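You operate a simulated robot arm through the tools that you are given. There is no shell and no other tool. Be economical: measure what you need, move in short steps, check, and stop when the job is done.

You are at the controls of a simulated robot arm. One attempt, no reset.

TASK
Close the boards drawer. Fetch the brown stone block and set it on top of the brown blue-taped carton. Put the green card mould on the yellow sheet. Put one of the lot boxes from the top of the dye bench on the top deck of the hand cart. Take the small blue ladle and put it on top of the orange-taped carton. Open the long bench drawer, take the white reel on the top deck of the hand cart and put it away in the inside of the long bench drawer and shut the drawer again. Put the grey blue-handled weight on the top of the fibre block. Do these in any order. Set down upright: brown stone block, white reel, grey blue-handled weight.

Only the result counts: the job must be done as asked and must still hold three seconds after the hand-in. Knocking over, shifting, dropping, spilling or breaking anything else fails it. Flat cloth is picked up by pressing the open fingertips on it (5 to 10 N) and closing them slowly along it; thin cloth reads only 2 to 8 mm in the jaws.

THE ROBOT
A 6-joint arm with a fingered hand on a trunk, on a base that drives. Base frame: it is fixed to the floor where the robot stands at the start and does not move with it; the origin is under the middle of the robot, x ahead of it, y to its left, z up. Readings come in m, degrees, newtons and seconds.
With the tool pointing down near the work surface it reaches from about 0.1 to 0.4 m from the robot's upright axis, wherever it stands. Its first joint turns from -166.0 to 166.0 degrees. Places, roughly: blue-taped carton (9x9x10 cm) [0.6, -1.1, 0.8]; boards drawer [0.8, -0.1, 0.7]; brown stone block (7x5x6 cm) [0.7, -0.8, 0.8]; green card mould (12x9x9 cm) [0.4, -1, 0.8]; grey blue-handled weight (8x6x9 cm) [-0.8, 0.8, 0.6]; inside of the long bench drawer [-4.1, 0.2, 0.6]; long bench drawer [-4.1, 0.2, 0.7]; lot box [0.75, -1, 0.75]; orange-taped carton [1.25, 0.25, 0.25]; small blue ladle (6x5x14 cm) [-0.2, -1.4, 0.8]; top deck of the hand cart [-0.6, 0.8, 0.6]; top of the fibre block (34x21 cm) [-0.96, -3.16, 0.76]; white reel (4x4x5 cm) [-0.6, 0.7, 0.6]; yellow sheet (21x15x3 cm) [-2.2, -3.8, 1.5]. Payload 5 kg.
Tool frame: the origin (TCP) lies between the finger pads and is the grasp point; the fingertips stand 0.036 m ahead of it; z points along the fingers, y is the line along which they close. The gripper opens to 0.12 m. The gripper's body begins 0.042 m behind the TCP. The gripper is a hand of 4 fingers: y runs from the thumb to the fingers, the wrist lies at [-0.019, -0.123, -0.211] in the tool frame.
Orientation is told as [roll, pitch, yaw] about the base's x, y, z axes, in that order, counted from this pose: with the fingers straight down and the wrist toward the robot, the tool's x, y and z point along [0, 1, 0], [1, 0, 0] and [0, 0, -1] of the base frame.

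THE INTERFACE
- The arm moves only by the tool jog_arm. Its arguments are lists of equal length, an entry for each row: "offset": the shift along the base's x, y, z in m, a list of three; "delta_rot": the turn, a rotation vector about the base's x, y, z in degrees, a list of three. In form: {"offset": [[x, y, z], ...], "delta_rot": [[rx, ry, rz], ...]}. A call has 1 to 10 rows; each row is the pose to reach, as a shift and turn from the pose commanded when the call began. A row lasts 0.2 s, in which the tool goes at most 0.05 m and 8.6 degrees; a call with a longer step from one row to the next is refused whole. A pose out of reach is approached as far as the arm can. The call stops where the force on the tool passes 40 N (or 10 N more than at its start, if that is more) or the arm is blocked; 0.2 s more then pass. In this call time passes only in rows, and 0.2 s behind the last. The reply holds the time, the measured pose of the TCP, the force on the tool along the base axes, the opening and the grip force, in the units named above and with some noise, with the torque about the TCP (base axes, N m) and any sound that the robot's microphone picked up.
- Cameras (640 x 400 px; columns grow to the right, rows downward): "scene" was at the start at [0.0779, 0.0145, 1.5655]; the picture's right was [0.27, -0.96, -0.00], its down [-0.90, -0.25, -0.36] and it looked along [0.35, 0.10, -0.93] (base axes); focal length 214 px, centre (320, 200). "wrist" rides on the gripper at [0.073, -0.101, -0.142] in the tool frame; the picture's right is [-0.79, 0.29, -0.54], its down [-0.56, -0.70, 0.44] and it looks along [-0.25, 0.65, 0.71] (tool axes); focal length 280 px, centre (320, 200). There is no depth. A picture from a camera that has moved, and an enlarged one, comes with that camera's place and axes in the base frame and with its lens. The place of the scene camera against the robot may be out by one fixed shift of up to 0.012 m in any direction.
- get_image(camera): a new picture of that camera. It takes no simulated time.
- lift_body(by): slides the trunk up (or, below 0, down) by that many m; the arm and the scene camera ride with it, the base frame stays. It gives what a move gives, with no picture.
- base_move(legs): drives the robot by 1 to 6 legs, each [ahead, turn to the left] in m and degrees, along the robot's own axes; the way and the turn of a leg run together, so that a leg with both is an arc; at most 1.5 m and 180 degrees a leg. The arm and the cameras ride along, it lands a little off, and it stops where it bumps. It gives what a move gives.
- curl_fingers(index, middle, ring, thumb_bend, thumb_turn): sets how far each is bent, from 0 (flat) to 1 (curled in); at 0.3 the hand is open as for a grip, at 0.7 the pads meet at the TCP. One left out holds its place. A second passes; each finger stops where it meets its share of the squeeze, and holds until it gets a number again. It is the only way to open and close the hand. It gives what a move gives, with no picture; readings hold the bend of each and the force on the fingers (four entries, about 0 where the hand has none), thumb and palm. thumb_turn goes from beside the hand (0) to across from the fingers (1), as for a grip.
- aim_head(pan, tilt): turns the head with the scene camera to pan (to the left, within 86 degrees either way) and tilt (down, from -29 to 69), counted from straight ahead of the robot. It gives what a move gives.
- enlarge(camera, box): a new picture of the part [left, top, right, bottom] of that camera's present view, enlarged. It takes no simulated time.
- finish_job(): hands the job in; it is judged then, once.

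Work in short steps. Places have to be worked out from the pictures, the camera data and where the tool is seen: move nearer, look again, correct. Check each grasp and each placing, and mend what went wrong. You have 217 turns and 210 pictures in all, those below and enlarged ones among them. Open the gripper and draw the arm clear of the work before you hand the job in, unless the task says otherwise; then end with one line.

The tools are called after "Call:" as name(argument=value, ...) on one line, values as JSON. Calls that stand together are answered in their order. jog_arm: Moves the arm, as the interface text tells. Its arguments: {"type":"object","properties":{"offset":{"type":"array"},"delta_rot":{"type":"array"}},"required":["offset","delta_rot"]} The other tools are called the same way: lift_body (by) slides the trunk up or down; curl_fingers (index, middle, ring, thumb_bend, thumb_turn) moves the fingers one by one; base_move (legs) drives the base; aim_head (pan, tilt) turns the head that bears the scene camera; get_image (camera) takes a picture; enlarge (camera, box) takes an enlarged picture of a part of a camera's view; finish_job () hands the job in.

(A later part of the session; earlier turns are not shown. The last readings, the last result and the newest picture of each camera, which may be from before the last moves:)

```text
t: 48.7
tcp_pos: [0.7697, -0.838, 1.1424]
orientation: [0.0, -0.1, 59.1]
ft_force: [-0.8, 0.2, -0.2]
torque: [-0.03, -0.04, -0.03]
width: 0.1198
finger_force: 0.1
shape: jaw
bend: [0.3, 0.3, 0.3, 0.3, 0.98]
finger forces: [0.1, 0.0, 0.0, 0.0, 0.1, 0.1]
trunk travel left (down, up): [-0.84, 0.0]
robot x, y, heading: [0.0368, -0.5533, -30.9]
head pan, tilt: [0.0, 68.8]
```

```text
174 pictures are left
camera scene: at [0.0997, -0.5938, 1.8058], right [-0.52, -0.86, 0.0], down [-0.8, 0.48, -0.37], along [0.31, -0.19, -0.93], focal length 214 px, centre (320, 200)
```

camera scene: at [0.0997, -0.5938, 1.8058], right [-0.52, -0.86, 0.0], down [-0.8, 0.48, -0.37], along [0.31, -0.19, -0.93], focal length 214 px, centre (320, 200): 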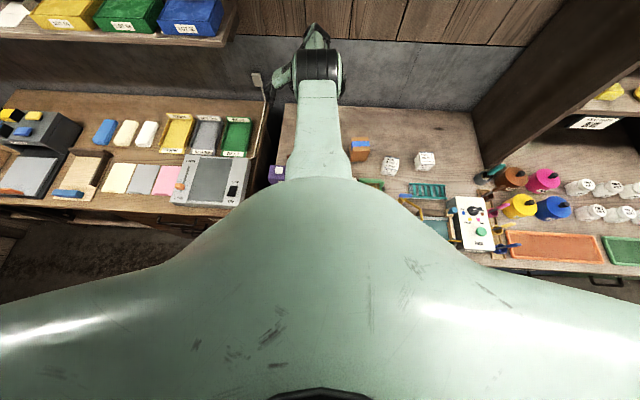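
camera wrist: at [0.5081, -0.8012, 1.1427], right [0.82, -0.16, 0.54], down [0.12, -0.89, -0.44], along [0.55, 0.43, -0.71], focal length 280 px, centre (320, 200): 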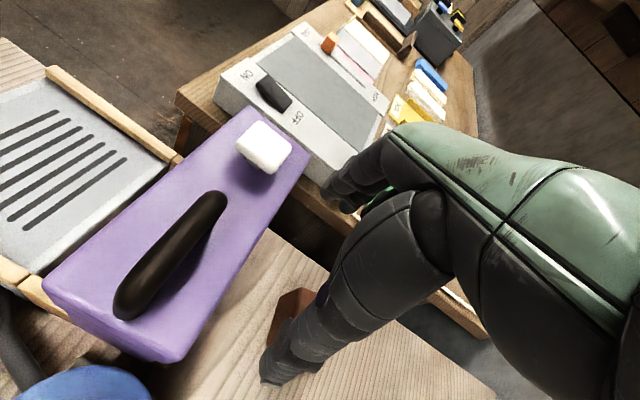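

Closer now (robot n≈0.32). I move over the block and descend to ~0.95.

Call:
jog_arm(offset=[[-0.035, 0.025, 0], [-0.074, 0.052, 0], [-0.074, 0.052, -0.05], [-0.074, 0.052, -0.1], [-0.074, 0.052, -0.15], [-0.074, 0.052, -0.19]], delta_rot=[[0, 0, 0], [0, 0, 0], [0, 0, 0], [0, 0, 0], [0, 0, 0], [0, 0, 0]])

Call:
get_image(camera="wrist")

Call:
get_image(camera="scene")

```text
t: 50.1
tcp_pos: [0.7022, -0.7883, 0.9504]
orientation: [0.3, -0.1, 59.1]
ft_force: [0.1, 0.7, -0.8]
torque: [0.0, 0.03, -0.01]
width: 0.1197
finger_force: 0.1
shape: jaw
bend: [0.3, 0.3, 0.3, 0.3, 0.98]
finger forces: [0.0, 0.0, 0.0, 0.1, 0.1, 0.0]
out of reach, approached as far as the arm can: row 1, 2, 3, 4, 5, 6
trunk travel left (down, up): [-0.84, 0.0]
robot x, y, heading: [0.0398, -0.5531, -30.8]
head pan, tilt: [0.0, 68.8]
```

```text
173 pictures are left
camera wrist: at [0.5881, -0.8393, 1.0922], right [0.83, -0.16, 0.54], down [0.12, -0.89, -0.45], along [0.55, 0.43, -0.71], focal length 280 px, centre (320, 200)
```

wrist: 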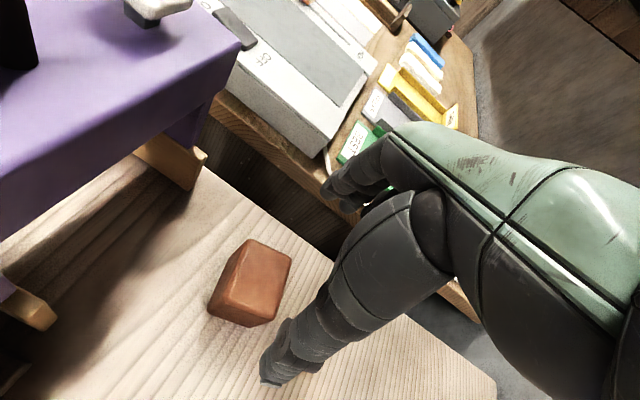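

```text
172 pictures are left
camera scene: at [0.1058, -0.5976, 1.8055], right [-0.52, -0.86, 0.0], down [-0.8, 0.48, -0.36], along [0.31, -0.19, -0.93], focal length 214 px, centre (320, 200)
```

scene: 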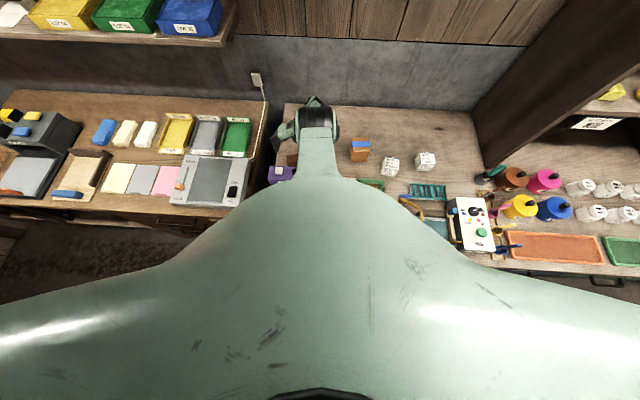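

Block top center ≈(0.706,-0.776). Descend further in two small stages.

Call:
jog_arm(offset=[[0.004, 0.011, -0.03], [0.004, 0.011, -0.06]], delta_rot=[[0, 0, 0], [0, 0, 0]])

Call:
get_image(camera="wrist")

```text
t: 50.7
tcp_pos: [0.6888, -0.7704, 0.9111]
orientation: [0.0, 0.0, 59.1]
ft_force: [0.2, -0.3, -0.1]
torque: [0.0, 0.0, -0.01]
width: 0.1197
finger_force: 0.0
shape: jaw
bend: [0.3, 0.3, 0.3, 0.3, 0.98]
finger forces: [0.0, 0.0, 0.0, 0.0, 0.1, 0.1]
out of reach, approached as far as the arm can: row 1, 2
trunk travel left (down, up): [-0.84, 0.0]
robot x, y, heading: [0.0341, -0.5521, -30.7]
head pan, tilt: [0.0, 68.8]
```

```text
171 pictures are left
camera wrist: at [0.5717, -0.8204, 1.0534], right [0.83, -0.16, 0.54], down [0.12, -0.89, -0.44], along [0.55, 0.43, -0.71], focal length 280 px, centre (320, 200)
```

wrist: 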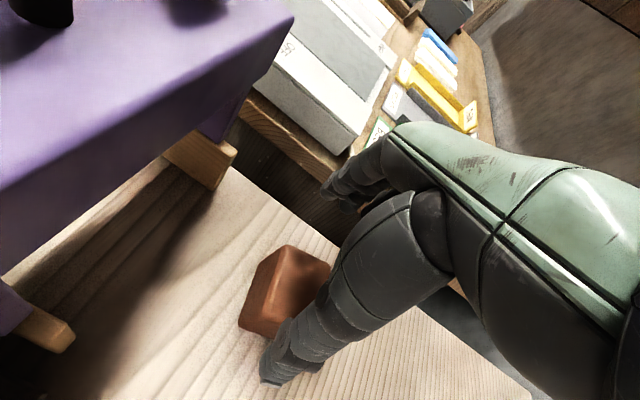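

Trunk lowering works better than arm extension here; elbow is high above the tower. Lower trunk 0.04, correct xy.

Call:
lift_body(by=-0.04)

Call:
jog_arm(offset=[[0.017, -0.006, 0.01]], delta_rot=[[0, 0, 0]])

Call:
get_image(camera="wrist")

```text
t: 51.5
tcp_pos: [0.686, -0.7688, 0.8701]
orientation: [0.1, 0.0, 59.0]
ft_force: [0.3, -0.1, -1.0]
torque: [0.01, 0.0, 0.01]
width: 0.12
finger_force: 0.1
shape: jaw
bend: [0.3, 0.3, 0.3, 0.3, 0.98]
finger forces: [0.0, 0.0, 0.0, 0.0, 0.0, 0.0]
trunk travel left (down, up): [-0.8, 0.04]
robot x, y, heading: [0.0387, -0.5508, -31.1]
head pan, tilt: [0.0, 68.8]
```

```text
t: 51.9
tcp_pos: [0.6916, -0.7717, 0.8769]
orientation: [0.3, 0.0, 59.1]
ft_force: [0.3, 0.0, 0.0]
torque: [0.01, -0.03, 0.01]
width: 0.12
finger_force: 0.1
shape: jaw
bend: [0.3, 0.3, 0.3, 0.3, 0.98]
finger forces: [0.0, 0.0, 0.0, 0.0, 0.0, 0.0]
out of reach, approached as far as the arm can: row 1
trunk travel left (down, up): [-0.8, 0.04]
robot x, y, heading: [0.0365, -0.5555, -30.8]
head pan, tilt: [0.0, 68.8]
```

```text
170 pictures are left
camera wrist: at [0.5759, -0.8228, 1.02], right [0.83, -0.16, 0.54], down [0.12, -0.89, -0.45], along [0.55, 0.43, -0.71], focal length 280 px, centre (320, 200)
```

wrist: 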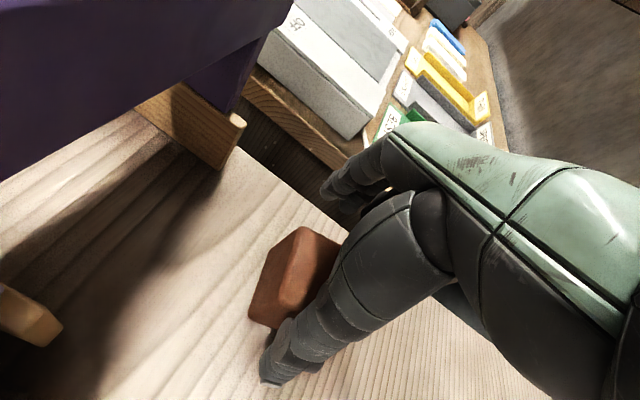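

Block center looks ≈1.3 cm farther out and left; arm at its limit, so I nudge the base forward 3 cm, then correct.

Call:
base_move(legs=[[0.04, 0]])

Call:
jog_arm(offset=[[-0.008, 0.028, 0.0]], delta_rot=[[0, 0, 0]])

Call:
get_image(camera="wrist")

```text
t: 52.9
tcp_pos: [0.7085, -0.7856, 0.8765]
orientation: [0.2, -0.1, 59.2]
ft_force: [1.4, -0.2, -1.3]
torque: [0.04, 0.04, 0.02]
width: 0.1198
finger_force: 0.0
shape: jaw
bend: [0.3, 0.3, 0.3, 0.3, 0.98]
finger forces: [0.0, 0.0, 0.0, 0.1, 0.0, 0.0]
trunk travel left (down, up): [-0.8, 0.04]
robot x, y, heading: [0.0552, -0.5665, -31.3]
head pan, tilt: [0.0, 68.8]
stopped in leg 1: the robot was blocked; the commanded pose is now the measured one
```

```text
t: 53.2
tcp_pos: [0.7002, -0.7565, 0.8849]
orientation: [-0.3, -0.1, 59.0]
ft_force: [1.8, -0.8, 4.1]
torque: [0.03, 0.12, -0.03]
width: 0.12
finger_force: 0.0
shape: jaw
bend: [0.3, 0.3, 0.3, 0.3, 0.98]
finger forces: [0.0, 0.0, 0.0, 0.0, 0.0, 0.0]
trunk travel left (down, up): [-0.8, 0.04]
robot x, y, heading: [0.0547, -0.5624, -31.2]
head pan, tilt: [0.0, 68.8]
```

```text
169 pictures are left
camera wrist: at [0.5834, -0.805, 1.0268], right [0.82, -0.16, 0.55], down [0.12, -0.89, -0.44], along [0.56, 0.43, -0.71], focal length 280 px, centre (320, 200)
```

wrist: 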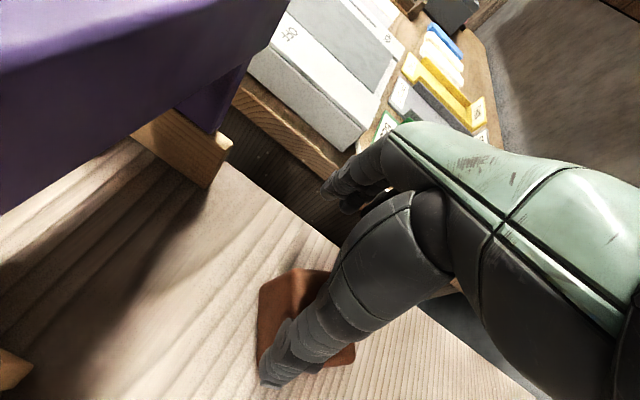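

Averaging estimates, block at ≈(0.708,-0.776). Correct and zoom.

Call:
jog_arm(offset=[[0.009, -0.018, 0.0]], delta_rot=[[0, 0, 0]])

Call:
enlarge(camera="wrist", box=[200, 180, 440, 400])

```text
t: 53.6
tcp_pos: [0.7085, -0.7764, 0.8774]
orientation: [0.2, -0.1, 59.2]
ft_force: [0.3, 0.2, -0.6]
torque: [0.02, 0.01, 0.03]
width: 0.1196
finger_force: 0.1
shape: jaw
bend: [0.3, 0.3, 0.3, 0.3, 0.97]
finger forces: [0.0, 0.0, 0.0, 0.1, 0.2, 0.0]
trunk travel left (down, up): [-0.8, 0.04]
robot x, y, heading: [0.0508, -0.5643, -31.5]
head pan, tilt: [0.0, 68.8]
```

```text
1.82 times, centred on (320, 290) of wrist
camera zoom: at [0.5931, -0.8272, 1.0213], right [0.83, -0.16, 0.54], down [0.12, -0.89, -0.45], along [0.55, 0.43, -0.71], focal length 510 px, centre (320, 36)
```

zoom: 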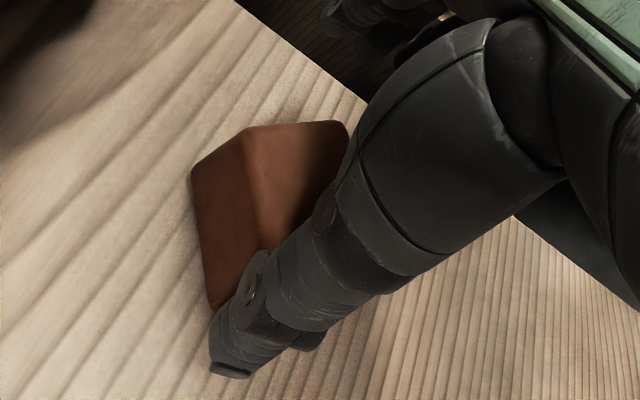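

The block is actually yawed ~31° relative to the bench (edges along base x/y), center ≈(0.728,-0.785). I raise, turn the hand another 16°, and will come down by the trunk.

Call:
jog_arm(offset=[[0.005, -0.002, 0.04], [0.01, -0.005, 0.08], [0.02, -0.009, 0.12], [0.02, -0.009, 0.15]], delta_rot=[[0, 0, 4], [0, 0, 8], [0, 0, 12], [0, 0, 16]])

Call:
lift_body(by=-0.1)

Call:
get_image(camera="wrist")

Call:
get_image(camera="scene")

```text
t: 54.6
tcp_pos: [0.7257, -0.7849, 1.027]
orientation: [0.2, -0.1, 75.2]
ft_force: [0.0, -0.3, -0.2]
torque: [-0.05, -0.02, 0.01]
width: 0.1199
finger_force: 0.0
shape: jaw
bend: [0.3, 0.3, 0.3, 0.3, 0.97]
finger forces: [0.0, 0.0, 0.0, 0.0, 0.1, 0.0]
trunk travel left (down, up): [-0.8, 0.04]
robot x, y, heading: [0.0552, -0.5698, -31.2]
head pan, tilt: [0.0, 68.8]
```

```text
t: 56.0
tcp_pos: [0.7257, -0.7843, 0.9282]
orientation: [0.0, -0.1, 75.1]
ft_force: [1.1, 0.1, -0.2]
torque: [0.0, -0.01, 0.01]
width: 0.12
finger_force: 0.0
shape: jaw
bend: [0.3, 0.3, 0.3, 0.3, 0.97]
finger forces: [0.0, 0.1, 0.0, 0.1, 0.1, 0.0]
trunk travel left (down, up): [-0.7, 0.14]
robot x, y, heading: [0.0537, -0.5636, -31.4]
head pan, tilt: [0.0, 68.8]
```

```text
167 pictures are left
camera wrist: at [0.6285, -0.8645, 1.0701], right [0.84, 0.07, 0.54], down [0.36, -0.82, -0.44], along [0.41, 0.57, -0.71], focal length 280 px, centre (320, 200)
```

wrist: 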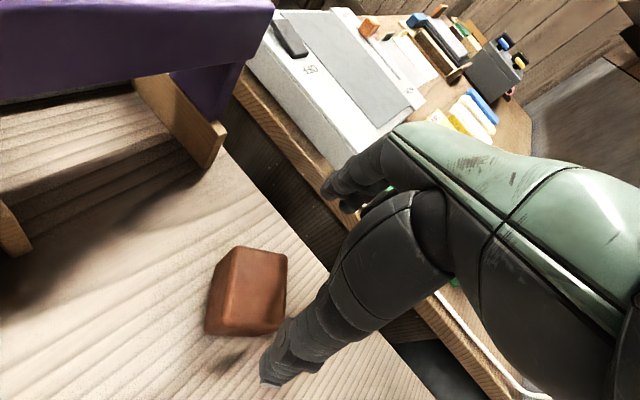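

```text
166 pictures are left
camera scene: at [0.1201, -0.6101, 1.6655], right [-0.52, -0.85, 0.0], down [-0.8, 0.48, -0.36], along [0.31, -0.19, -0.93], focal length 214 px, centre (320, 200)
```

scene: 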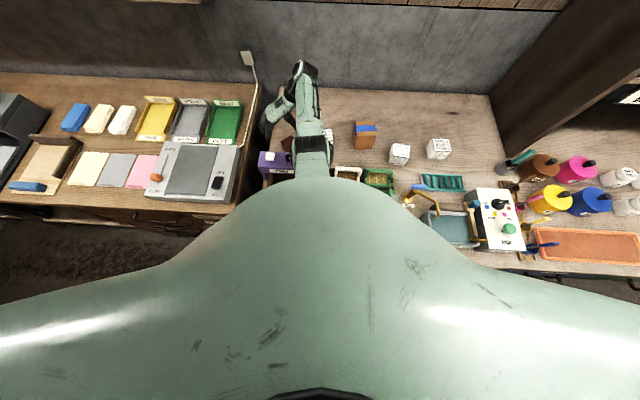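

Block top center ≈(0.72,-0.786), roughly aligned. Jog down 6 cm, then trunk for the rest.

Call:
jog_arm(offset=[[-0.004, -0.002, -0.03], [-0.004, -0.002, -0.06]], delta_rot=[[0, 0, 0], [0, 0, 0]])

Call:
get_image(camera="wrist")

```text
t: 56.6
tcp_pos: [0.7233, -0.7883, 0.8672]
orientation: [0.1, 0.0, 75.1]
ft_force: [0.1, 0.9, -0.6]
torque: [0.0, -0.01, 0.02]
width: 0.1199
finger_force: 0.2
shape: jaw
bend: [0.3, 0.3, 0.3, 0.3, 0.97]
finger forces: [0.0, 0.1, 0.0, 0.0, 0.0, 0.1]
trunk travel left (down, up): [-0.7, 0.14]
robot x, y, heading: [0.0545, -0.5638, -31.2]
head pan, tilt: [0.0, 68.8]
```

```text
165 pictures are left
camera wrist: at [0.6254, -0.8686, 1.0105], right [0.84, 0.07, 0.54], down [0.36, -0.82, -0.45], along [0.41, 0.57, -0.71], focal length 280 px, centre (320, 200)
```

wrist: 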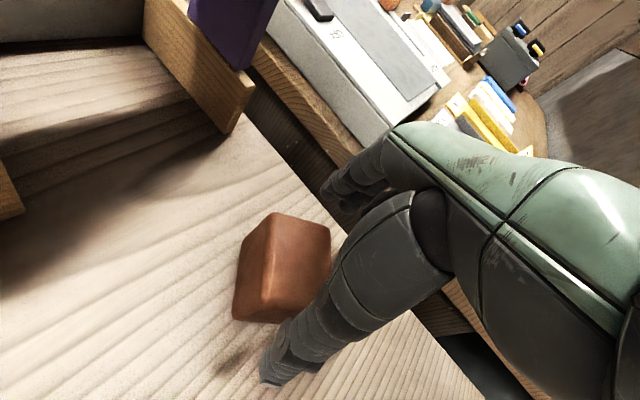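

Centered above the block. Descend the rest.

Call:
jog_arm(offset=[[0, 0, -0.03]], delta_rot=[[0, 0, 0]])

Call:
lift_body(by=-0.037)

Call:
get_image(camera="wrist")

```text
t: 57.0
tcp_pos: [0.7188, -0.7885, 0.8499]
orientation: [0.0, 0.0, 75.1]
ft_force: [0.4, 0.6, 0.4]
torque: [0.02, 0.03, -0.03]
width: 0.1197
finger_force: 0.0
shape: jaw
bend: [0.3, 0.3, 0.3, 0.3, 0.97]
finger forces: [0.0, 0.0, 0.0, 0.0, 0.1, 0.1]
out of reach, approached as far as the arm can: row 1
trunk travel left (down, up): [-0.7, 0.14]
robot x, y, heading: [0.0525, -0.5675, -31.0]
head pan, tilt: [0.0, 68.8]
```

```text
t: 57.6
tcp_pos: [0.7225, -0.7896, 0.8336]
orientation: [-0.7, -0.5, 75.0]
ft_force: [-7.3, -2.3, 19.8]
torque: [1.26, -0.29, 0.31]
width: 0.1189
finger_force: 0.2
shape: jaw
bend: [0.3, 0.3, 0.3, 0.29, 0.97]
finger forces: [0.1, 19.3, 0.1, 0.0, 1.4, 0.1]
trunk travel left (down, up): [-0.675, 0.165]
robot x, y, heading: [0.0542, -0.5634, -31.1]
head pan, tilt: [0.0, 68.8]
stopped: the force on the tool passed its limit at 49 N (the readings are from after the stop); the commanded pose is now the measured one
```

```text
164 pictures are left
camera wrist: at [0.6229, -0.8702, 0.9754], right [0.83, 0.07, 0.55], down [0.37, -0.82, -0.44], along [0.42, 0.57, -0.7], focal length 280 px, centre (320, 200)
```

wrist: 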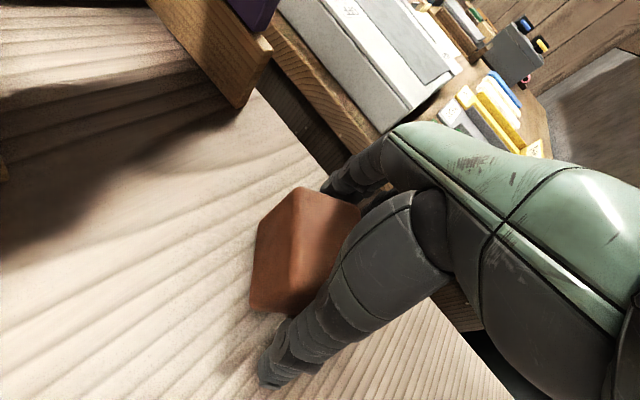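

Middle finger sits on the block top (so top z≈0.80). Raise, shift +y 2 cm, and try again.

Call:
jog_arm(offset=[[0, 0, 0.03], [0.008, 0.019, 0.03]], delta_rot=[[0, 0, 0], [0, 0, 0]])

Call:
enlarge(camera="wrist", box=[200, 150, 440, 400])

```text
t: 58.2
tcp_pos: [0.7315, -0.7703, 0.8604]
orientation: [-0.4, -0.3, 75.0]
ft_force: [0.3, -1.9, 0.9]
torque: [-0.03, 0.02, 0.03]
width: 0.1199
finger_force: 0.0
shape: jaw
bend: [0.3, 0.3, 0.3, 0.28, 0.97]
finger forces: [0.0, 0.1, 0.0, 0.1, 1.7, 0.0]
trunk travel left (down, up): [-0.675, 0.165]
robot x, y, heading: [0.0543, -0.5668, -31.7]
head pan, tilt: [0.0, 68.8]
```

```text
1.60 times, centred on (320, 275) of wrist
camera zoom: at [0.634, -0.8498, 1.0021], right [0.83, 0.07, 0.55], down [0.36, -0.82, -0.44], along [0.42, 0.57, -0.71], focal length 449 px, centre (320, 80)
```

zoom: 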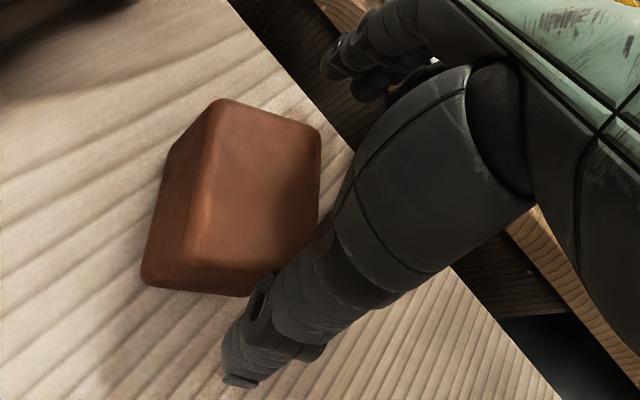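

Centered with ~1–2 cm clearance each side. Lower by the trunk.

Call:
lift_body(by=-0.045)

Call:
lift_body(by=-0.028)

Call:
get_image(camera="wrist")

Call:
get_image(camera="scene")

```text
t: 58.9
tcp_pos: [0.7343, -0.7728, 0.8333]
orientation: [-1.0, -0.6, 75.0]
ft_force: [-6.5, -0.7, 15.8]
torque: [-0.14, 0.2, 0.08]
width: 0.1199
finger_force: 0.1
shape: jaw
bend: [0.3, 0.3, 0.3, 0.28, 0.97]
finger forces: [5.6, 0.7, 0.0, 0.1, 9.5, 0.0]
trunk travel left (down, up): [-0.637, 0.203]
robot x, y, heading: [0.0539, -0.5642, -31.5]
head pan, tilt: [0.0, 68.8]
stopped: the force on the tool passed its limit at 48 N (the readings are from after the stop); the commanded pose is now the measured one
```

```text
t: 59.2
tcp_pos: [0.7373, -0.7724, 0.8318]
orientation: [-1.4, -0.8, 75.0]
ft_force: [-9.2, 1.6, 22.8]
torque: [-0.42, 0.52, 0.05]
width: 0.1198
finger_force: 0.1
shape: jaw
bend: [0.3, 0.3, 0.3, 0.27, 0.96]
finger forces: [6.5, 0.2, 0.1, 0.0, 16.1, 0.0]
trunk travel left (down, up): [-0.631, 0.209]
robot x, y, heading: [0.0502, -0.5667, -31.4]
head pan, tilt: [0.0, 68.8]
stopped: the force on the tool passed its limit at 48 N (the readings are from after the stop); the commanded pose is now the measured one
```

```text
162 pictures are left
camera wrist: at [0.6366, -0.8538, 0.9712], right [0.82, 0.07, 0.56], down [0.37, -0.82, -0.44], along [0.43, 0.57, -0.7], focal length 280 px, centre (320, 200)
```

wrist: 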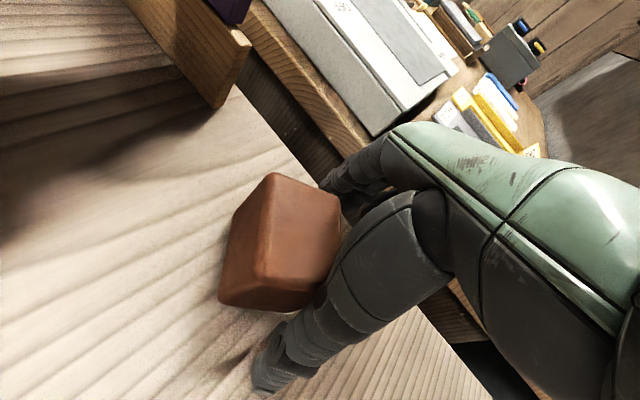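

```text
161 pictures are left
camera scene: at [0.1169, -0.6097, 1.5961], right [-0.52, -0.85, 0.0], down [-0.8, 0.49, -0.36], along [0.31, -0.19, -0.93], focal length 214 px, centre (320, 200)
```

scene: 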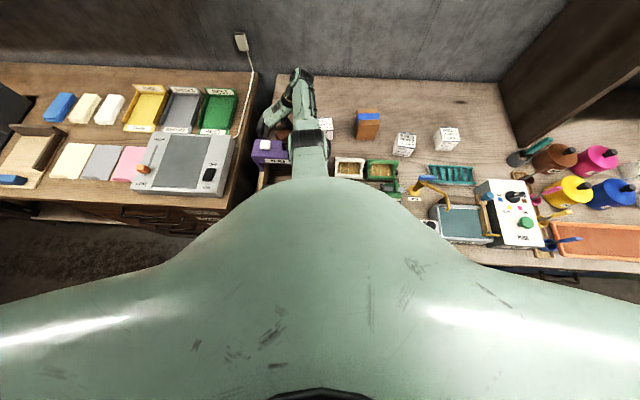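

Thumb (16 N) and index press on something. Zoom to see the contact.

Call:
enlarge(camera="wrist", box=[200, 140, 420, 400])

Call:
enlarge(camera="scene", box=[230, 50, 350, 190])

```text
1.54 times, centred on (310, 270) of wrist
camera zoom: at [0.6366, -0.8538, 0.9712], right [0.82, 0.07, 0.56], down [0.37, -0.82, -0.44], along [0.43, 0.57, -0.7], focal length 431 px, centre (335, 92)
```

zoom: 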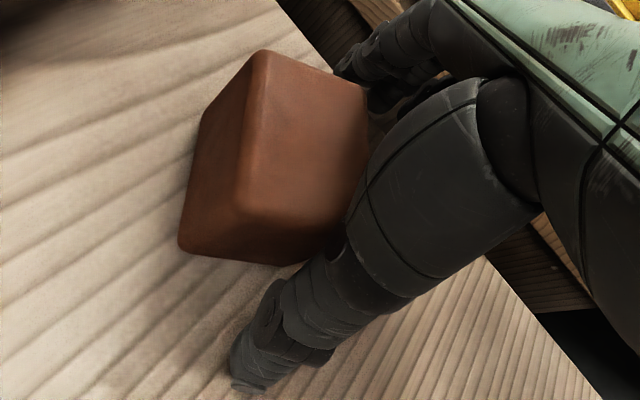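

```text
2.86 times, centred on (290, 120) of scene
camera zoom: at [0.1169, -0.6097, 1.5961], right [-0.52, -0.85, 0.0], down [-0.8, 0.49, -0.36], along [0.31, -0.19, -0.93], focal length 613 px, centre (406, 429)
```

zoom: 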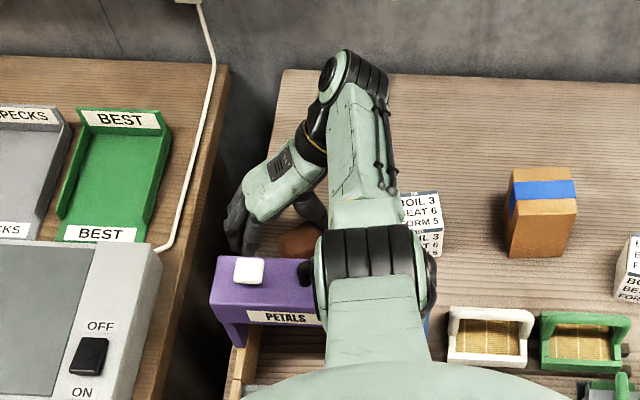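

The tips converge, so the 7 cm side barely fits. Lift, open the hand wider (bend 0.1) and look.

Call:
jog_arm(offset=[[-0.008, 0, 0.04]], delta_rot=[[0, 0, 0]])

Call:
curl_fingers(index=0.08, middle=0.08, ring=0.08, thumb_bend=0.08)

Call:
get_image(camera="wrist")

Call:
enlarge(camera="scene", box=[230, 50, 350, 190])

```text
t: 59.6
tcp_pos: [0.729, -0.7692, 0.8696]
orientation: [-1.1, -0.7, 75.0]
ft_force: [0.4, 0.2, 0.8]
torque: [0.01, -0.07, 0.01]
width: 0.12
finger_force: 0.1
shape: jaw
bend: [0.3, 0.3, 0.3, 0.3, 0.98]
finger forces: [0.0, 0.0, 0.1, 0.0, 0.1, 0.0]
trunk travel left (down, up): [-0.631, 0.209]
robot x, y, heading: [0.0502, -0.564, -31.6]
head pan, tilt: [0.0, 68.8]
```

```text
t: 60.6
tcp_pos: [0.7289, -0.7696, 0.868]
orientation: [-1.3, -0.7, 75.0]
ft_force: [-1.0, 0.3, 0.3]
torque: [0.0, 0.03, 0.0]
width: 0.18
finger_force: 0.1
shape: fingers
bend: [0.08, 0.08, 0.08, 0.08, 0.98]
finger forces: [0.1, 0.0, 0.0, 0.0, 0.0, 0.0]
trunk travel left (down, up): [-0.631, 0.209]
robot x, y, heading: [0.0572, -0.5697, -31.4]
head pan, tilt: [0.0, 68.8]
```

```text
158 pictures are left
camera wrist: at [0.6295, -0.8498, 1.0091], right [0.82, 0.07, 0.56], down [0.37, -0.82, -0.44], along [0.43, 0.57, -0.7], focal length 280 px, centre (320, 200)
```

wrist: 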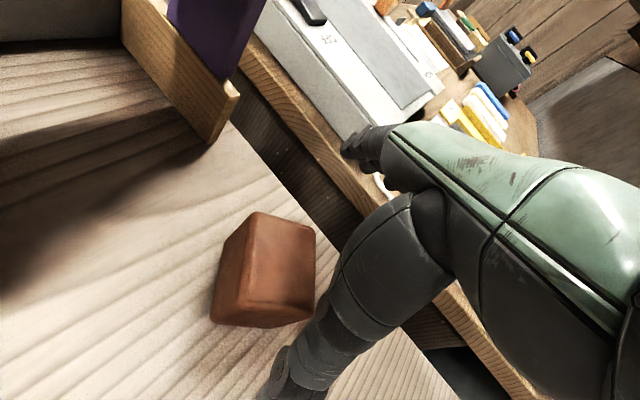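

```text
2.86 times, centred on (290, 120) of scene
camera zoom: at [0.1199, -0.6103, 1.5962], right [-0.52, -0.85, 0.0], down [-0.8, 0.48, -0.36], along [0.31, -0.19, -0.93], focal length 613 px, centre (406, 429)
```

zoom: 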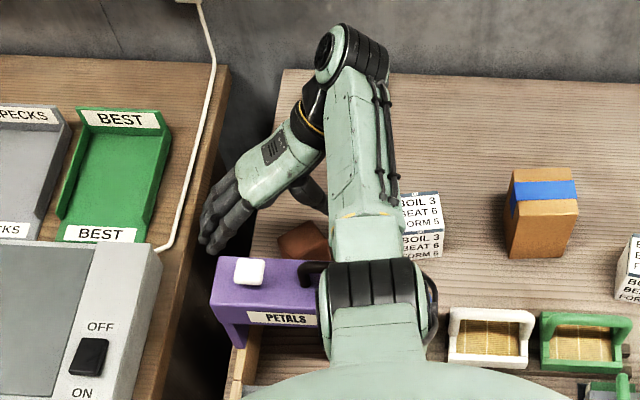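

Opening is now 0.18 m. Jog down (keeps the elbow high) and check forces.

Call:
jog_arm(offset=[[-0.002, -0.008, -0.03], [-0.003, -0.012, -0.055]], delta_rot=[[0.8, 0.4, 0], [1.3, 0.5, 0]])

Call:
enlarge(camera="scene", box=[230, 50, 350, 190])

Call:
get_image(camera="wrist")

```text
t: 61.2
tcp_pos: [0.7274, -0.7768, 0.822]
orientation: [-1.2, -1.8, 75.2]
ft_force: [-0.6, 13.7, 35.6]
torque: [-3.0, 0.64, -0.17]
width: 0.1842
finger_force: 18.0
shape: fingers
bend: [0.08, 0.08, 0.08, 0.01, 0.98]
finger forces: [0.0, 0.0, 0.0, 0.0, 36.1, 0.0]
trunk travel left (down, up): [-0.631, 0.209]
robot x, y, heading: [0.0553, -0.5656, -31.3]
head pan, tilt: [0.0, 68.8]
```

```text
2.86 times, centred on (290, 120) of scene
camera zoom: at [0.1125, -0.6031, 1.5975], right [-0.52, -0.85, 0.0], down [-0.8, 0.48, -0.37], along [0.31, -0.19, -0.93], focal length 613 px, centre (406, 429)
```

zoom: 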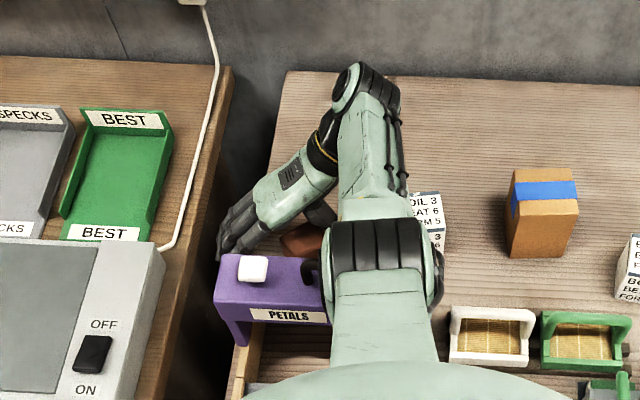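

```text
155 pictures are left
camera wrist: at [0.6264, -0.8591, 0.9604], right [0.82, 0.06, 0.57], down [0.37, -0.81, -0.45], along [0.43, 0.58, -0.69], focal length 280 px, centre (320, 200)
```

wrist: 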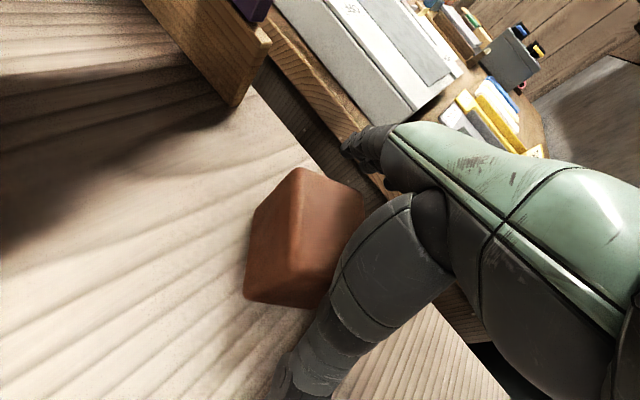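

The torque shows the fingertips have been touching the bench itself: bench top is ≈0.795, so the block top is ≈0.855 and its center ≈(0.69,-0.794). I lift, reset the hand, and re-centre.

Call:
jog_arm(offset=[[0, 0, 0.04], [0, 0, 0.08], [0, 0, 0.11], [-0.02, -0.008, 0.11], [-0.035, -0.017, 0.11]], delta_rot=[[0, 0, 0], [0, 0, 0], [0.6, 0.9, 0], [1.2, 1.8, 5], [1.2, 1.8, 10]])

Call:
curl_fingers(index=0.25, middle=0.25, ring=0.25, thumb_bend=0.25)

Call:
get_image(camera="wrist")

```text
t: 62.4
tcp_pos: [0.6932, -0.8023, 0.9228]
orientation: [1.6, -2.9, 85.0]
ft_force: [0.3, -1.2, 1.3]
torque: [-0.01, 0.01, 0.0]
width: 0.1808
finger_force: 0.1
shape: fingers
bend: [0.08, 0.08, 0.08, 0.08, 0.98]
finger forces: [0.0, 0.0, 0.2, 0.1, 0.0, 0.1]
trunk travel left (down, up): [-0.631, 0.209]
robot x, y, heading: [0.0542, -0.5669, -31.3]
head pan, tilt: [0.0, 68.8]
```

```text
t: 63.4
tcp_pos: [0.6916, -0.802, 0.9218]
orientation: [1.6, -2.7, 84.9]
ft_force: [0.1, 0.3, -0.1]
torque: [-0.02, -0.06, -0.01]
width: 0.1379
finger_force: 0.0
shape: fingers
bend: [0.25, 0.25, 0.25, 0.25, 0.98]
finger forces: [0.1, 0.1, 0.0, 0.1, 0.0, 0.0]
trunk travel left (down, up): [-0.631, 0.209]
robot x, y, heading: [0.0536, -0.5612, -31.4]
head pan, tilt: [0.0, 68.8]
```

```text
154 pictures are left
camera wrist: at [0.6137, -0.9031, 1.0623], right [0.82, 0.19, 0.53], down [0.49, -0.72, -0.49], along [0.29, 0.66, -0.69], focal length 280 px, centre (320, 200)
```

wrist: 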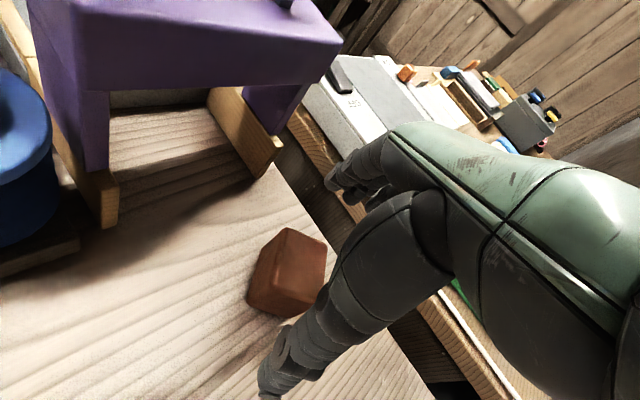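

Fix the small tilt and zoom to measure the block with the right height.

Call:
jog_arm(offset=[[0, 0, 0]], delta_rot=[[-2.8, -1.4, 0]])

Call:
enlarge(camera="wrist", box=[200, 180, 400, 400])

```text
t: 63.8
tcp_pos: [0.6921, -0.8021, 0.9231]
orientation: [-0.1, -0.1, 85.0]
ft_force: [-0.5, 0.2, -0.7]
torque: [0.0, -0.02, -0.01]
width: 0.1377
finger_force: 0.0
shape: fingers
bend: [0.25, 0.25, 0.25, 0.25, 0.98]
finger forces: [0.0, 0.0, 0.1, 0.0, 0.0, 0.0]
trunk travel left (down, up): [-0.631, 0.209]
robot x, y, heading: [0.0533, -0.5658, -31.3]
head pan, tilt: [0.0, 68.8]
```

```text
1.82 times, centred on (300, 290) of wrist
camera zoom: at [0.6101, -0.8966, 1.0655], right [0.81, 0.22, 0.54], down [0.5, -0.75, -0.44], along [0.31, 0.63, -0.71], focal length 510 px, centre (356, 36)
```

zoom: 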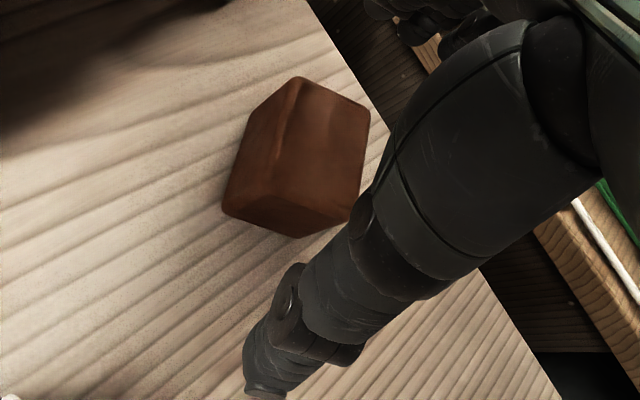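

Block: x 0.678–0.724, y −0.752…−0.806. Shift to (0.702,-0.779) and descend to 0.842.

Call:
jog_arm(offset=[[0.01, 0.023, 0], [0.01, 0.023, -0.03], [0.01, 0.023, -0.055], [0.01, 0.023, -0.081]], delta_rot=[[0, 0, 2], [0, 0, 4], [0, 0, 4], [0, 0, 4]])

Call:
get_image(camera="wrist")

```text
t: 64.8
tcp_pos: [0.7044, -0.7794, 0.8398]
orientation: [-0.2, 0.0, 89.0]
ft_force: [-0.5, 0.2, -0.8]
torque: [-0.01, 0.0, 0.0]
width: 0.1377
finger_force: 0.1
shape: fingers
bend: [0.25, 0.25, 0.25, 0.25, 0.98]
finger forces: [0.0, 0.0, 0.0, 0.1, 0.0, 0.1]
trunk travel left (down, up): [-0.631, 0.209]
robot x, y, heading: [0.0499, -0.5677, -31.5]
head pan, tilt: [0.0, 68.8]
```

```text
152 pictures are left
camera wrist: at [0.6277, -0.8794, 0.9833], right [0.79, 0.27, 0.54], down [0.55, -0.71, -0.44], along [0.26, 0.65, -0.71], focal length 280 px, centre (320, 200)
```

wrist: 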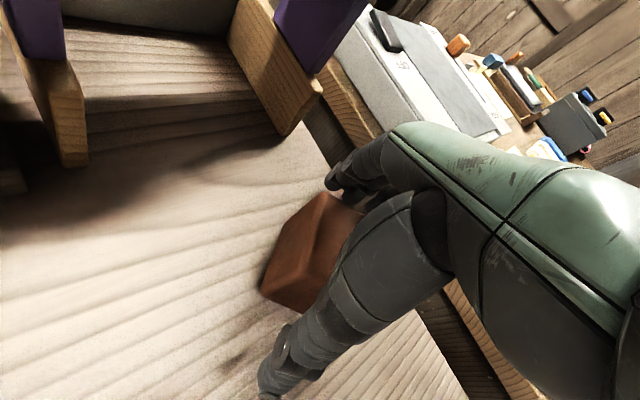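

The hand now straddles the block. Close on it.

Call:
curl_fingers(index=0.7, middle=0.7, ring=0.7, thumb_bend=0.7)

Call:
get_image(camera="wrist")

```text
t: 65.8
tcp_pos: [0.7026, -0.7777, 0.8419]
orientation: [-0.1, -0.1, 89.0]
ft_force: [0.3, 6.5, 12.0]
torque: [0.87, -0.25, 0.08]
width: 0.0607
finger_force: 26.9
shape: fingers
bend: [0.52, 0.53, 0.7, 0.54, 0.96]
finger forces: [13.3, 21.5, 0.1, 0.0, 18.9, 0.0]
trunk travel left (down, up): [-0.631, 0.209]
robot x, y, heading: [0.0516, -0.5657, -31.3]
head pan, tilt: [0.0, 68.8]
```

```text
151 pictures are left
camera wrist: at [0.6266, -0.8783, 0.985], right [0.79, 0.27, 0.54], down [0.55, -0.71, -0.44], along [0.27, 0.65, -0.71], focal length 280 px, centre (320, 200)
```

wrist: 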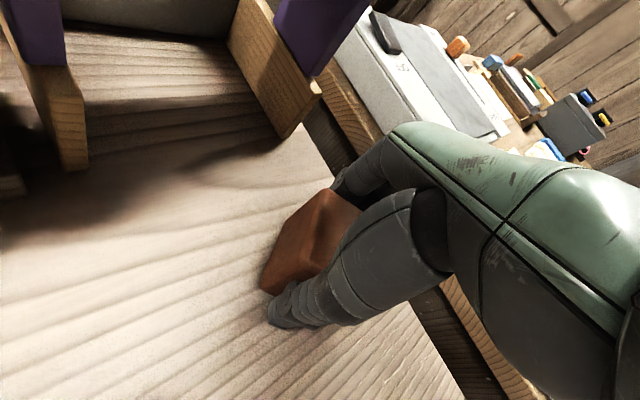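

Gripped by thumb, index and middle (27 N). Lift and check.

Call:
jog_arm(offset=[[0, 0, 0.03], [0, 0, 0.07], [0, 0, 0.11], [0, 0, 0.15]], delta_rot=[[0, 0, 0], [0, 0, 0], [0, 0, 0], [0, 0, 0]])

Call:
get_image(camera="wrist")

Call:
aim_head(pan=-15, tilt=50)

Call:
get_image(camera="scene")

```text
t: 66.8
tcp_pos: [0.7304, -0.781, 0.9758]
orientation: [0.1, -0.1, 88.9]
ft_force: [-0.6, 0.9, -4.2]
torque: [0.02, 0.03, 0.02]
width: 0.0608
finger_force: 19.5
shape: fingers
bend: [0.52, 0.54, 0.7, 0.54, 0.96]
finger forces: [11.3, 8.6, 0.1, 0.0, 19.9, 0.0]
out of reach, approached as far as the arm can: row 3, 4
trunk travel left (down, up): [-0.631, 0.209]
robot x, y, heading: [0.0513, -0.5663, -31.6]
head pan, tilt: [0.0, 68.8]
```

```text
150 pictures are left
camera wrist: at [0.6554, -0.8815, 1.1184], right [0.8, 0.27, 0.54], down [0.55, -0.71, -0.45], along [0.26, 0.65, -0.71], focal length 280 px, centre (320, 200)
```

wrist: 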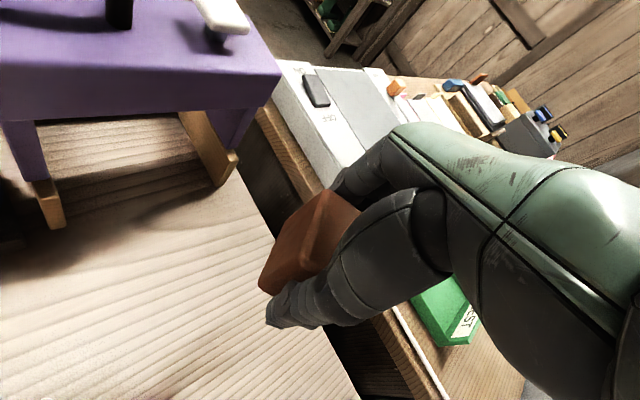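

```text
t: 67.7
tcp_pos: [0.7312, -0.7824, 0.9754]
orientation: [-0.1, -0.1, 88.9]
ft_force: [1.5, 0.6, -3.9]
torque: [0.04, -0.03, 0.01]
width: 0.0608
finger_force: 20.1
shape: fingers
bend: [0.52, 0.54, 0.7, 0.54, 0.96]
finger forces: [11.4, 8.5, 0.0, 0.0, 19.8, 0.1]
trunk travel left (down, up): [-0.631, 0.209]
robot x, y, heading: [0.0567, -0.5677, -31.5]
head pan, tilt: [-15.0, 50.0]
```

```text
149 pictures are left
camera scene: at [0.1265, -0.6373, 1.618], right [-0.72, -0.69, 0.0], down [-0.53, 0.55, -0.64], along [0.44, -0.46, -0.77], focal length 214 px, centre (320, 200)
```

scene: 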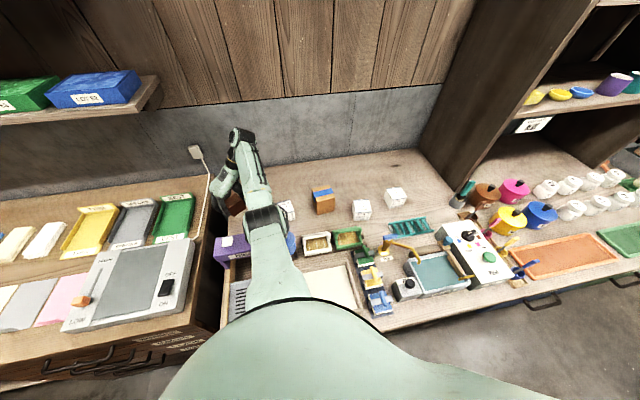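

Lift succeeded. Raise the trunk to carry the block clear, then swing over toward the carton (center ≈(0.55,-1.10)), turning the hand back.

Call:
lift_body(by=0.2)

Call:
jog_arm(offset=[[-0.02, -0.03, 0], [-0.04, -0.06, 0], [-0.06, -0.09, 0], [-0.08, -0.12, 0], [-0.1, -0.15, 0], [-0.12, -0.18, 0], [-0.14, -0.21, 0], [-0.16, -0.24, 0], [-0.18, -0.27, 0], [-0.18, -0.28, 0]], delta_rot=[[0, 0, -8.5], [0, 0, -17], [0, 0, -25.5], [0, 0, -34], [0, 0, -42.5], [0, 0, -51], [0, 0, -59.5], [0, 0, -68], [0, 0, -76.5], [0, 0, -85]])

Call:
get_image(camera="wrist")

Call:
get_image(camera="scene")

```text
t: 69.8
tcp_pos: [0.7309, -0.7815, 1.1762]
orientation: [0.0, -0.1, 88.9]
ft_force: [0.3, 0.5, -4.1]
torque: [0.02, 0.03, -0.02]
width: 0.0607
finger_force: 20.0
shape: fingers
bend: [0.52, 0.54, 0.7, 0.54, 0.96]
finger forces: [11.4, 8.5, 0.0, 0.0, 19.7, 0.0]
trunk travel left (down, up): [-0.831, 0.009]
robot x, y, heading: [0.0536, -0.5672, -31.5]
head pan, tilt: [-15.0, 50.0]
```

```text
t: 72.0
tcp_pos: [0.552, -1.0613, 1.1755]
orientation: [-0.1, -0.2, 3.8]
ft_force: [-0.2, -0.3, -4.1]
torque: [-0.02, -0.03, -0.01]
width: 0.0606
finger_force: 20.2
shape: fingers
bend: [0.52, 0.55, 0.7, 0.54, 0.96]
finger forces: [11.4, 8.6, 0.1, 0.1, 19.6, 0.1]
out of reach, approached as far as the arm can: row 1, 2
trunk travel left (down, up): [-0.831, 0.009]
robot x, y, heading: [0.0524, -0.5666, -31.5]
head pan, tilt: [-15.0, 50.0]
```

```text
148 pictures are left
camera wrist: at [0.4438, -0.9959, 1.3176], right [0.34, -0.77, 0.54], down [-0.66, -0.61, -0.44], along [0.67, -0.21, -0.71], focal length 280 px, centre (320, 200)
```

wrist: 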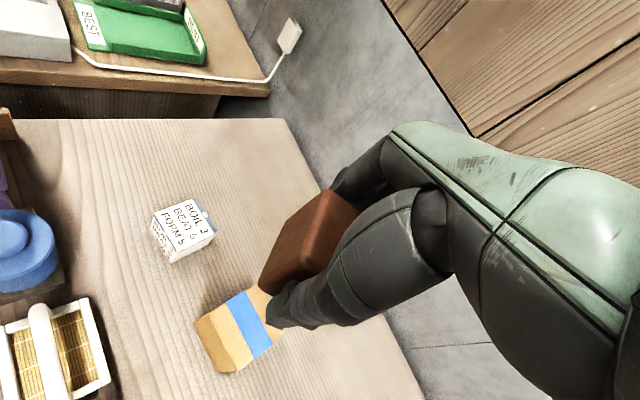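

```text
147 pictures are left
camera scene: at [0.1264, -0.6371, 1.8181], right [-0.72, -0.69, 0.0], down [-0.53, 0.55, -0.64], along [0.44, -0.47, -0.77], focal length 214 px, centre (320, 200)
```

scene: 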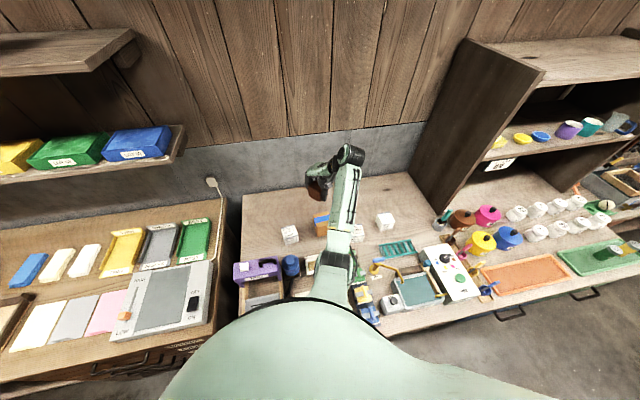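

Carton top center ≈(0.57,-1.10), aligned with the bench. Rotate to yaw −31° over it and look.

Call:
jog_arm(offset=[[0.004, -0.008, 0], [0.008, -0.016, 0], [0.012, -0.024, 0], [0.016, -0.032, -0.03], [0.018, -0.039, -0.06]], delta_rot=[[0, 0, -7], [0, 0, -14], [0, 0, -21], [0, 0, -28], [0, 0, -35]])

Call:
get_image(camera="wrist")

Call:
enlarge(camera="scene", box=[260, 120, 420, 260])

```text
t: 73.2
tcp_pos: [0.5676, -1.1009, 1.114]
orientation: [-0.2, -0.1, -31.2]
ft_force: [-0.1, 0.2, -4.3]
torque: [0.03, 0.02, 0.02]
width: 0.0607
finger_force: 19.4
shape: fingers
bend: [0.52, 0.55, 0.7, 0.54, 0.96]
finger forces: [11.4, 8.4, 0.0, 0.1, 19.6, 0.0]
trunk travel left (down, up): [-0.831, 0.009]
robot x, y, heading: [0.0497, -0.5671, -31.0]
head pan, tilt: [-15.0, 50.0]
```

```text
146 pictures are left
camera wrist: at [0.5181, -0.9861, 1.2567], right [-0.16, -0.82, 0.54], down [-0.89, -0.12, -0.44], along [0.43, -0.56, -0.71], focal length 280 px, centre (320, 200)
```

wrist: 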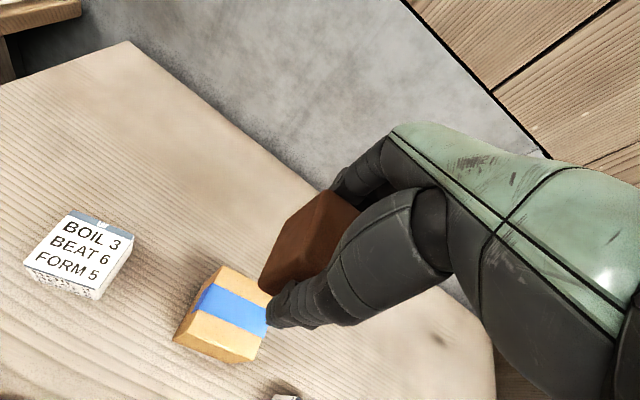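

```text
2.86 times, centred on (340, 190) of scene
camera zoom: at [0.1268, -0.6376, 1.818], right [-0.72, -0.69, 0.0], down [-0.53, 0.55, -0.64], along [0.44, -0.46, -0.77], focal length 613 px, centre (263, 229)
```

zoom: 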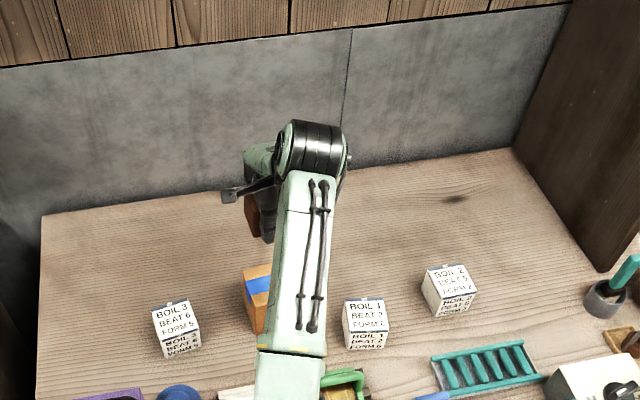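

Carton center ≈(0.564,-1.112). Descend to z≈0.965 (block bottom ≈2 cm above the carton).

Call:
jog_arm(offset=[[-0.004, -0.011, -0.04], [-0.004, -0.011, -0.08], [-0.004, -0.011, -0.12], [-0.004, -0.011, -0.147]], delta_rot=[[0, 0, 0], [0, 0, 0], [0, 0, 0], [0, 0, 0]])

Call:
get_image(camera="wrist")

Call:
enlarge(camera="scene", box=[260, 120, 420, 260])

```text
t: 74.2
tcp_pos: [0.5616, -1.1142, 0.9668]
orientation: [0.0, -0.2, -31.1]
ft_force: [1.0, -0.5, -4.0]
torque: [0.0, 0.01, 0.0]
width: 0.0609
finger_force: 19.4
shape: fingers
bend: [0.52, 0.55, 0.7, 0.54, 0.96]
finger forces: [11.4, 8.2, 0.1, 0.0, 19.3, 0.1]
trunk travel left (down, up): [-0.831, 0.009]
robot x, y, heading: [0.0487, -0.5672, -31.3]
head pan, tilt: [-15.0, 50.0]
```

```text
144 pictures are left
camera wrist: at [0.5123, -0.9996, 1.1093], right [-0.16, -0.82, 0.54], down [-0.89, -0.12, -0.44], along [0.43, -0.55, -0.71], focal length 280 px, centre (320, 200)
```

wrist: 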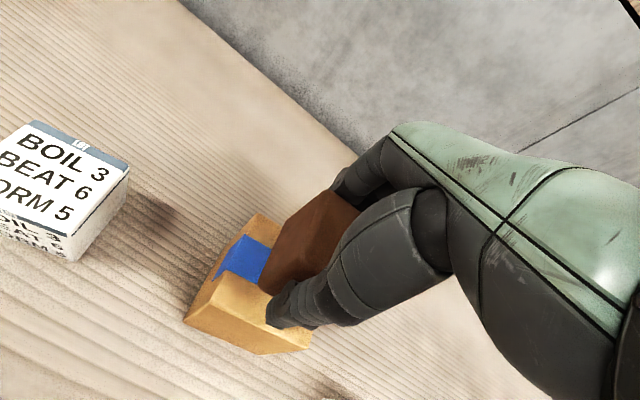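

```text
2.86 times, centred on (340, 190) of scene
camera zoom: at [0.1264, -0.6388, 1.818], right [-0.72, -0.69, 0.0], down [-0.53, 0.56, -0.64], along [0.44, -0.46, -0.77], focal length 613 px, centre (263, 229)
```

zoom: 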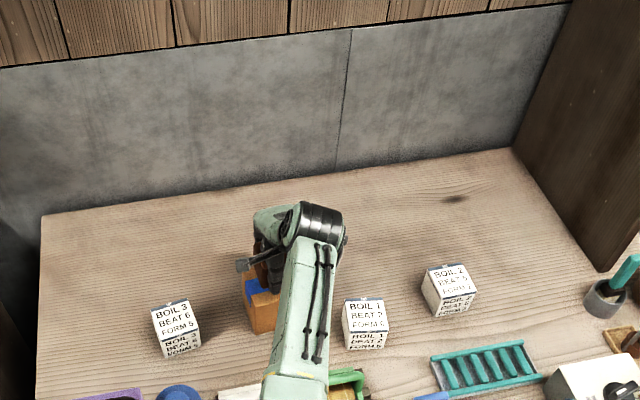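

Aligned over the carton. Lower to contact gently.

Call:
jog_arm(offset=[[0.001, 0.001, -0.01], [0.001, 0.001, -0.016], [0.001, 0.001, -0.02]], delta_rot=[[0, 0, 0], [0, 0, 0], [0, 0, 0]])

Call:
get_image(camera="wrist")

```text
t: 75.0
tcp_pos: [0.5648, -1.1116, 0.9476]
orientation: [0.0, -0.2, -31.1]
ft_force: [-0.7, 0.0, -4.8]
torque: [-0.01, 0.0, -0.01]
width: 0.0608
finger_force: 19.3
shape: fingers
bend: [0.52, 0.55, 0.7, 0.54, 0.96]
finger forces: [11.3, 8.2, 0.0, 0.0, 19.4, 0.0]
trunk travel left (down, up): [-0.831, 0.009]
robot x, y, heading: [0.051, -0.5629, -31.3]
head pan, tilt: [-15.0, 50.0]
```

```text
142 pictures are left
camera wrist: at [0.5143, -0.9964, 1.091], right [-0.16, -0.82, 0.54], down [-0.89, -0.12, -0.44], along [0.43, -0.55, -0.71], focal length 280 px, centre (320, 200)
```

wrist: 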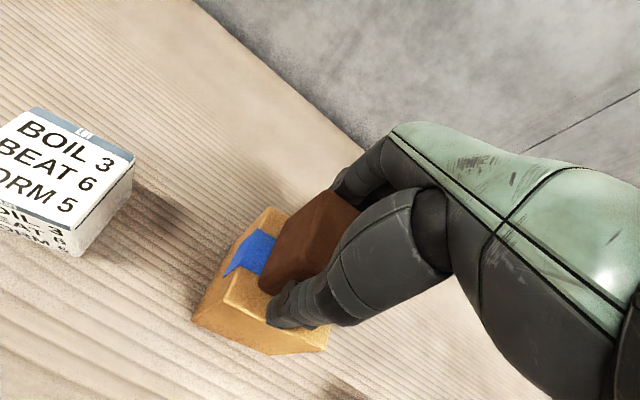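

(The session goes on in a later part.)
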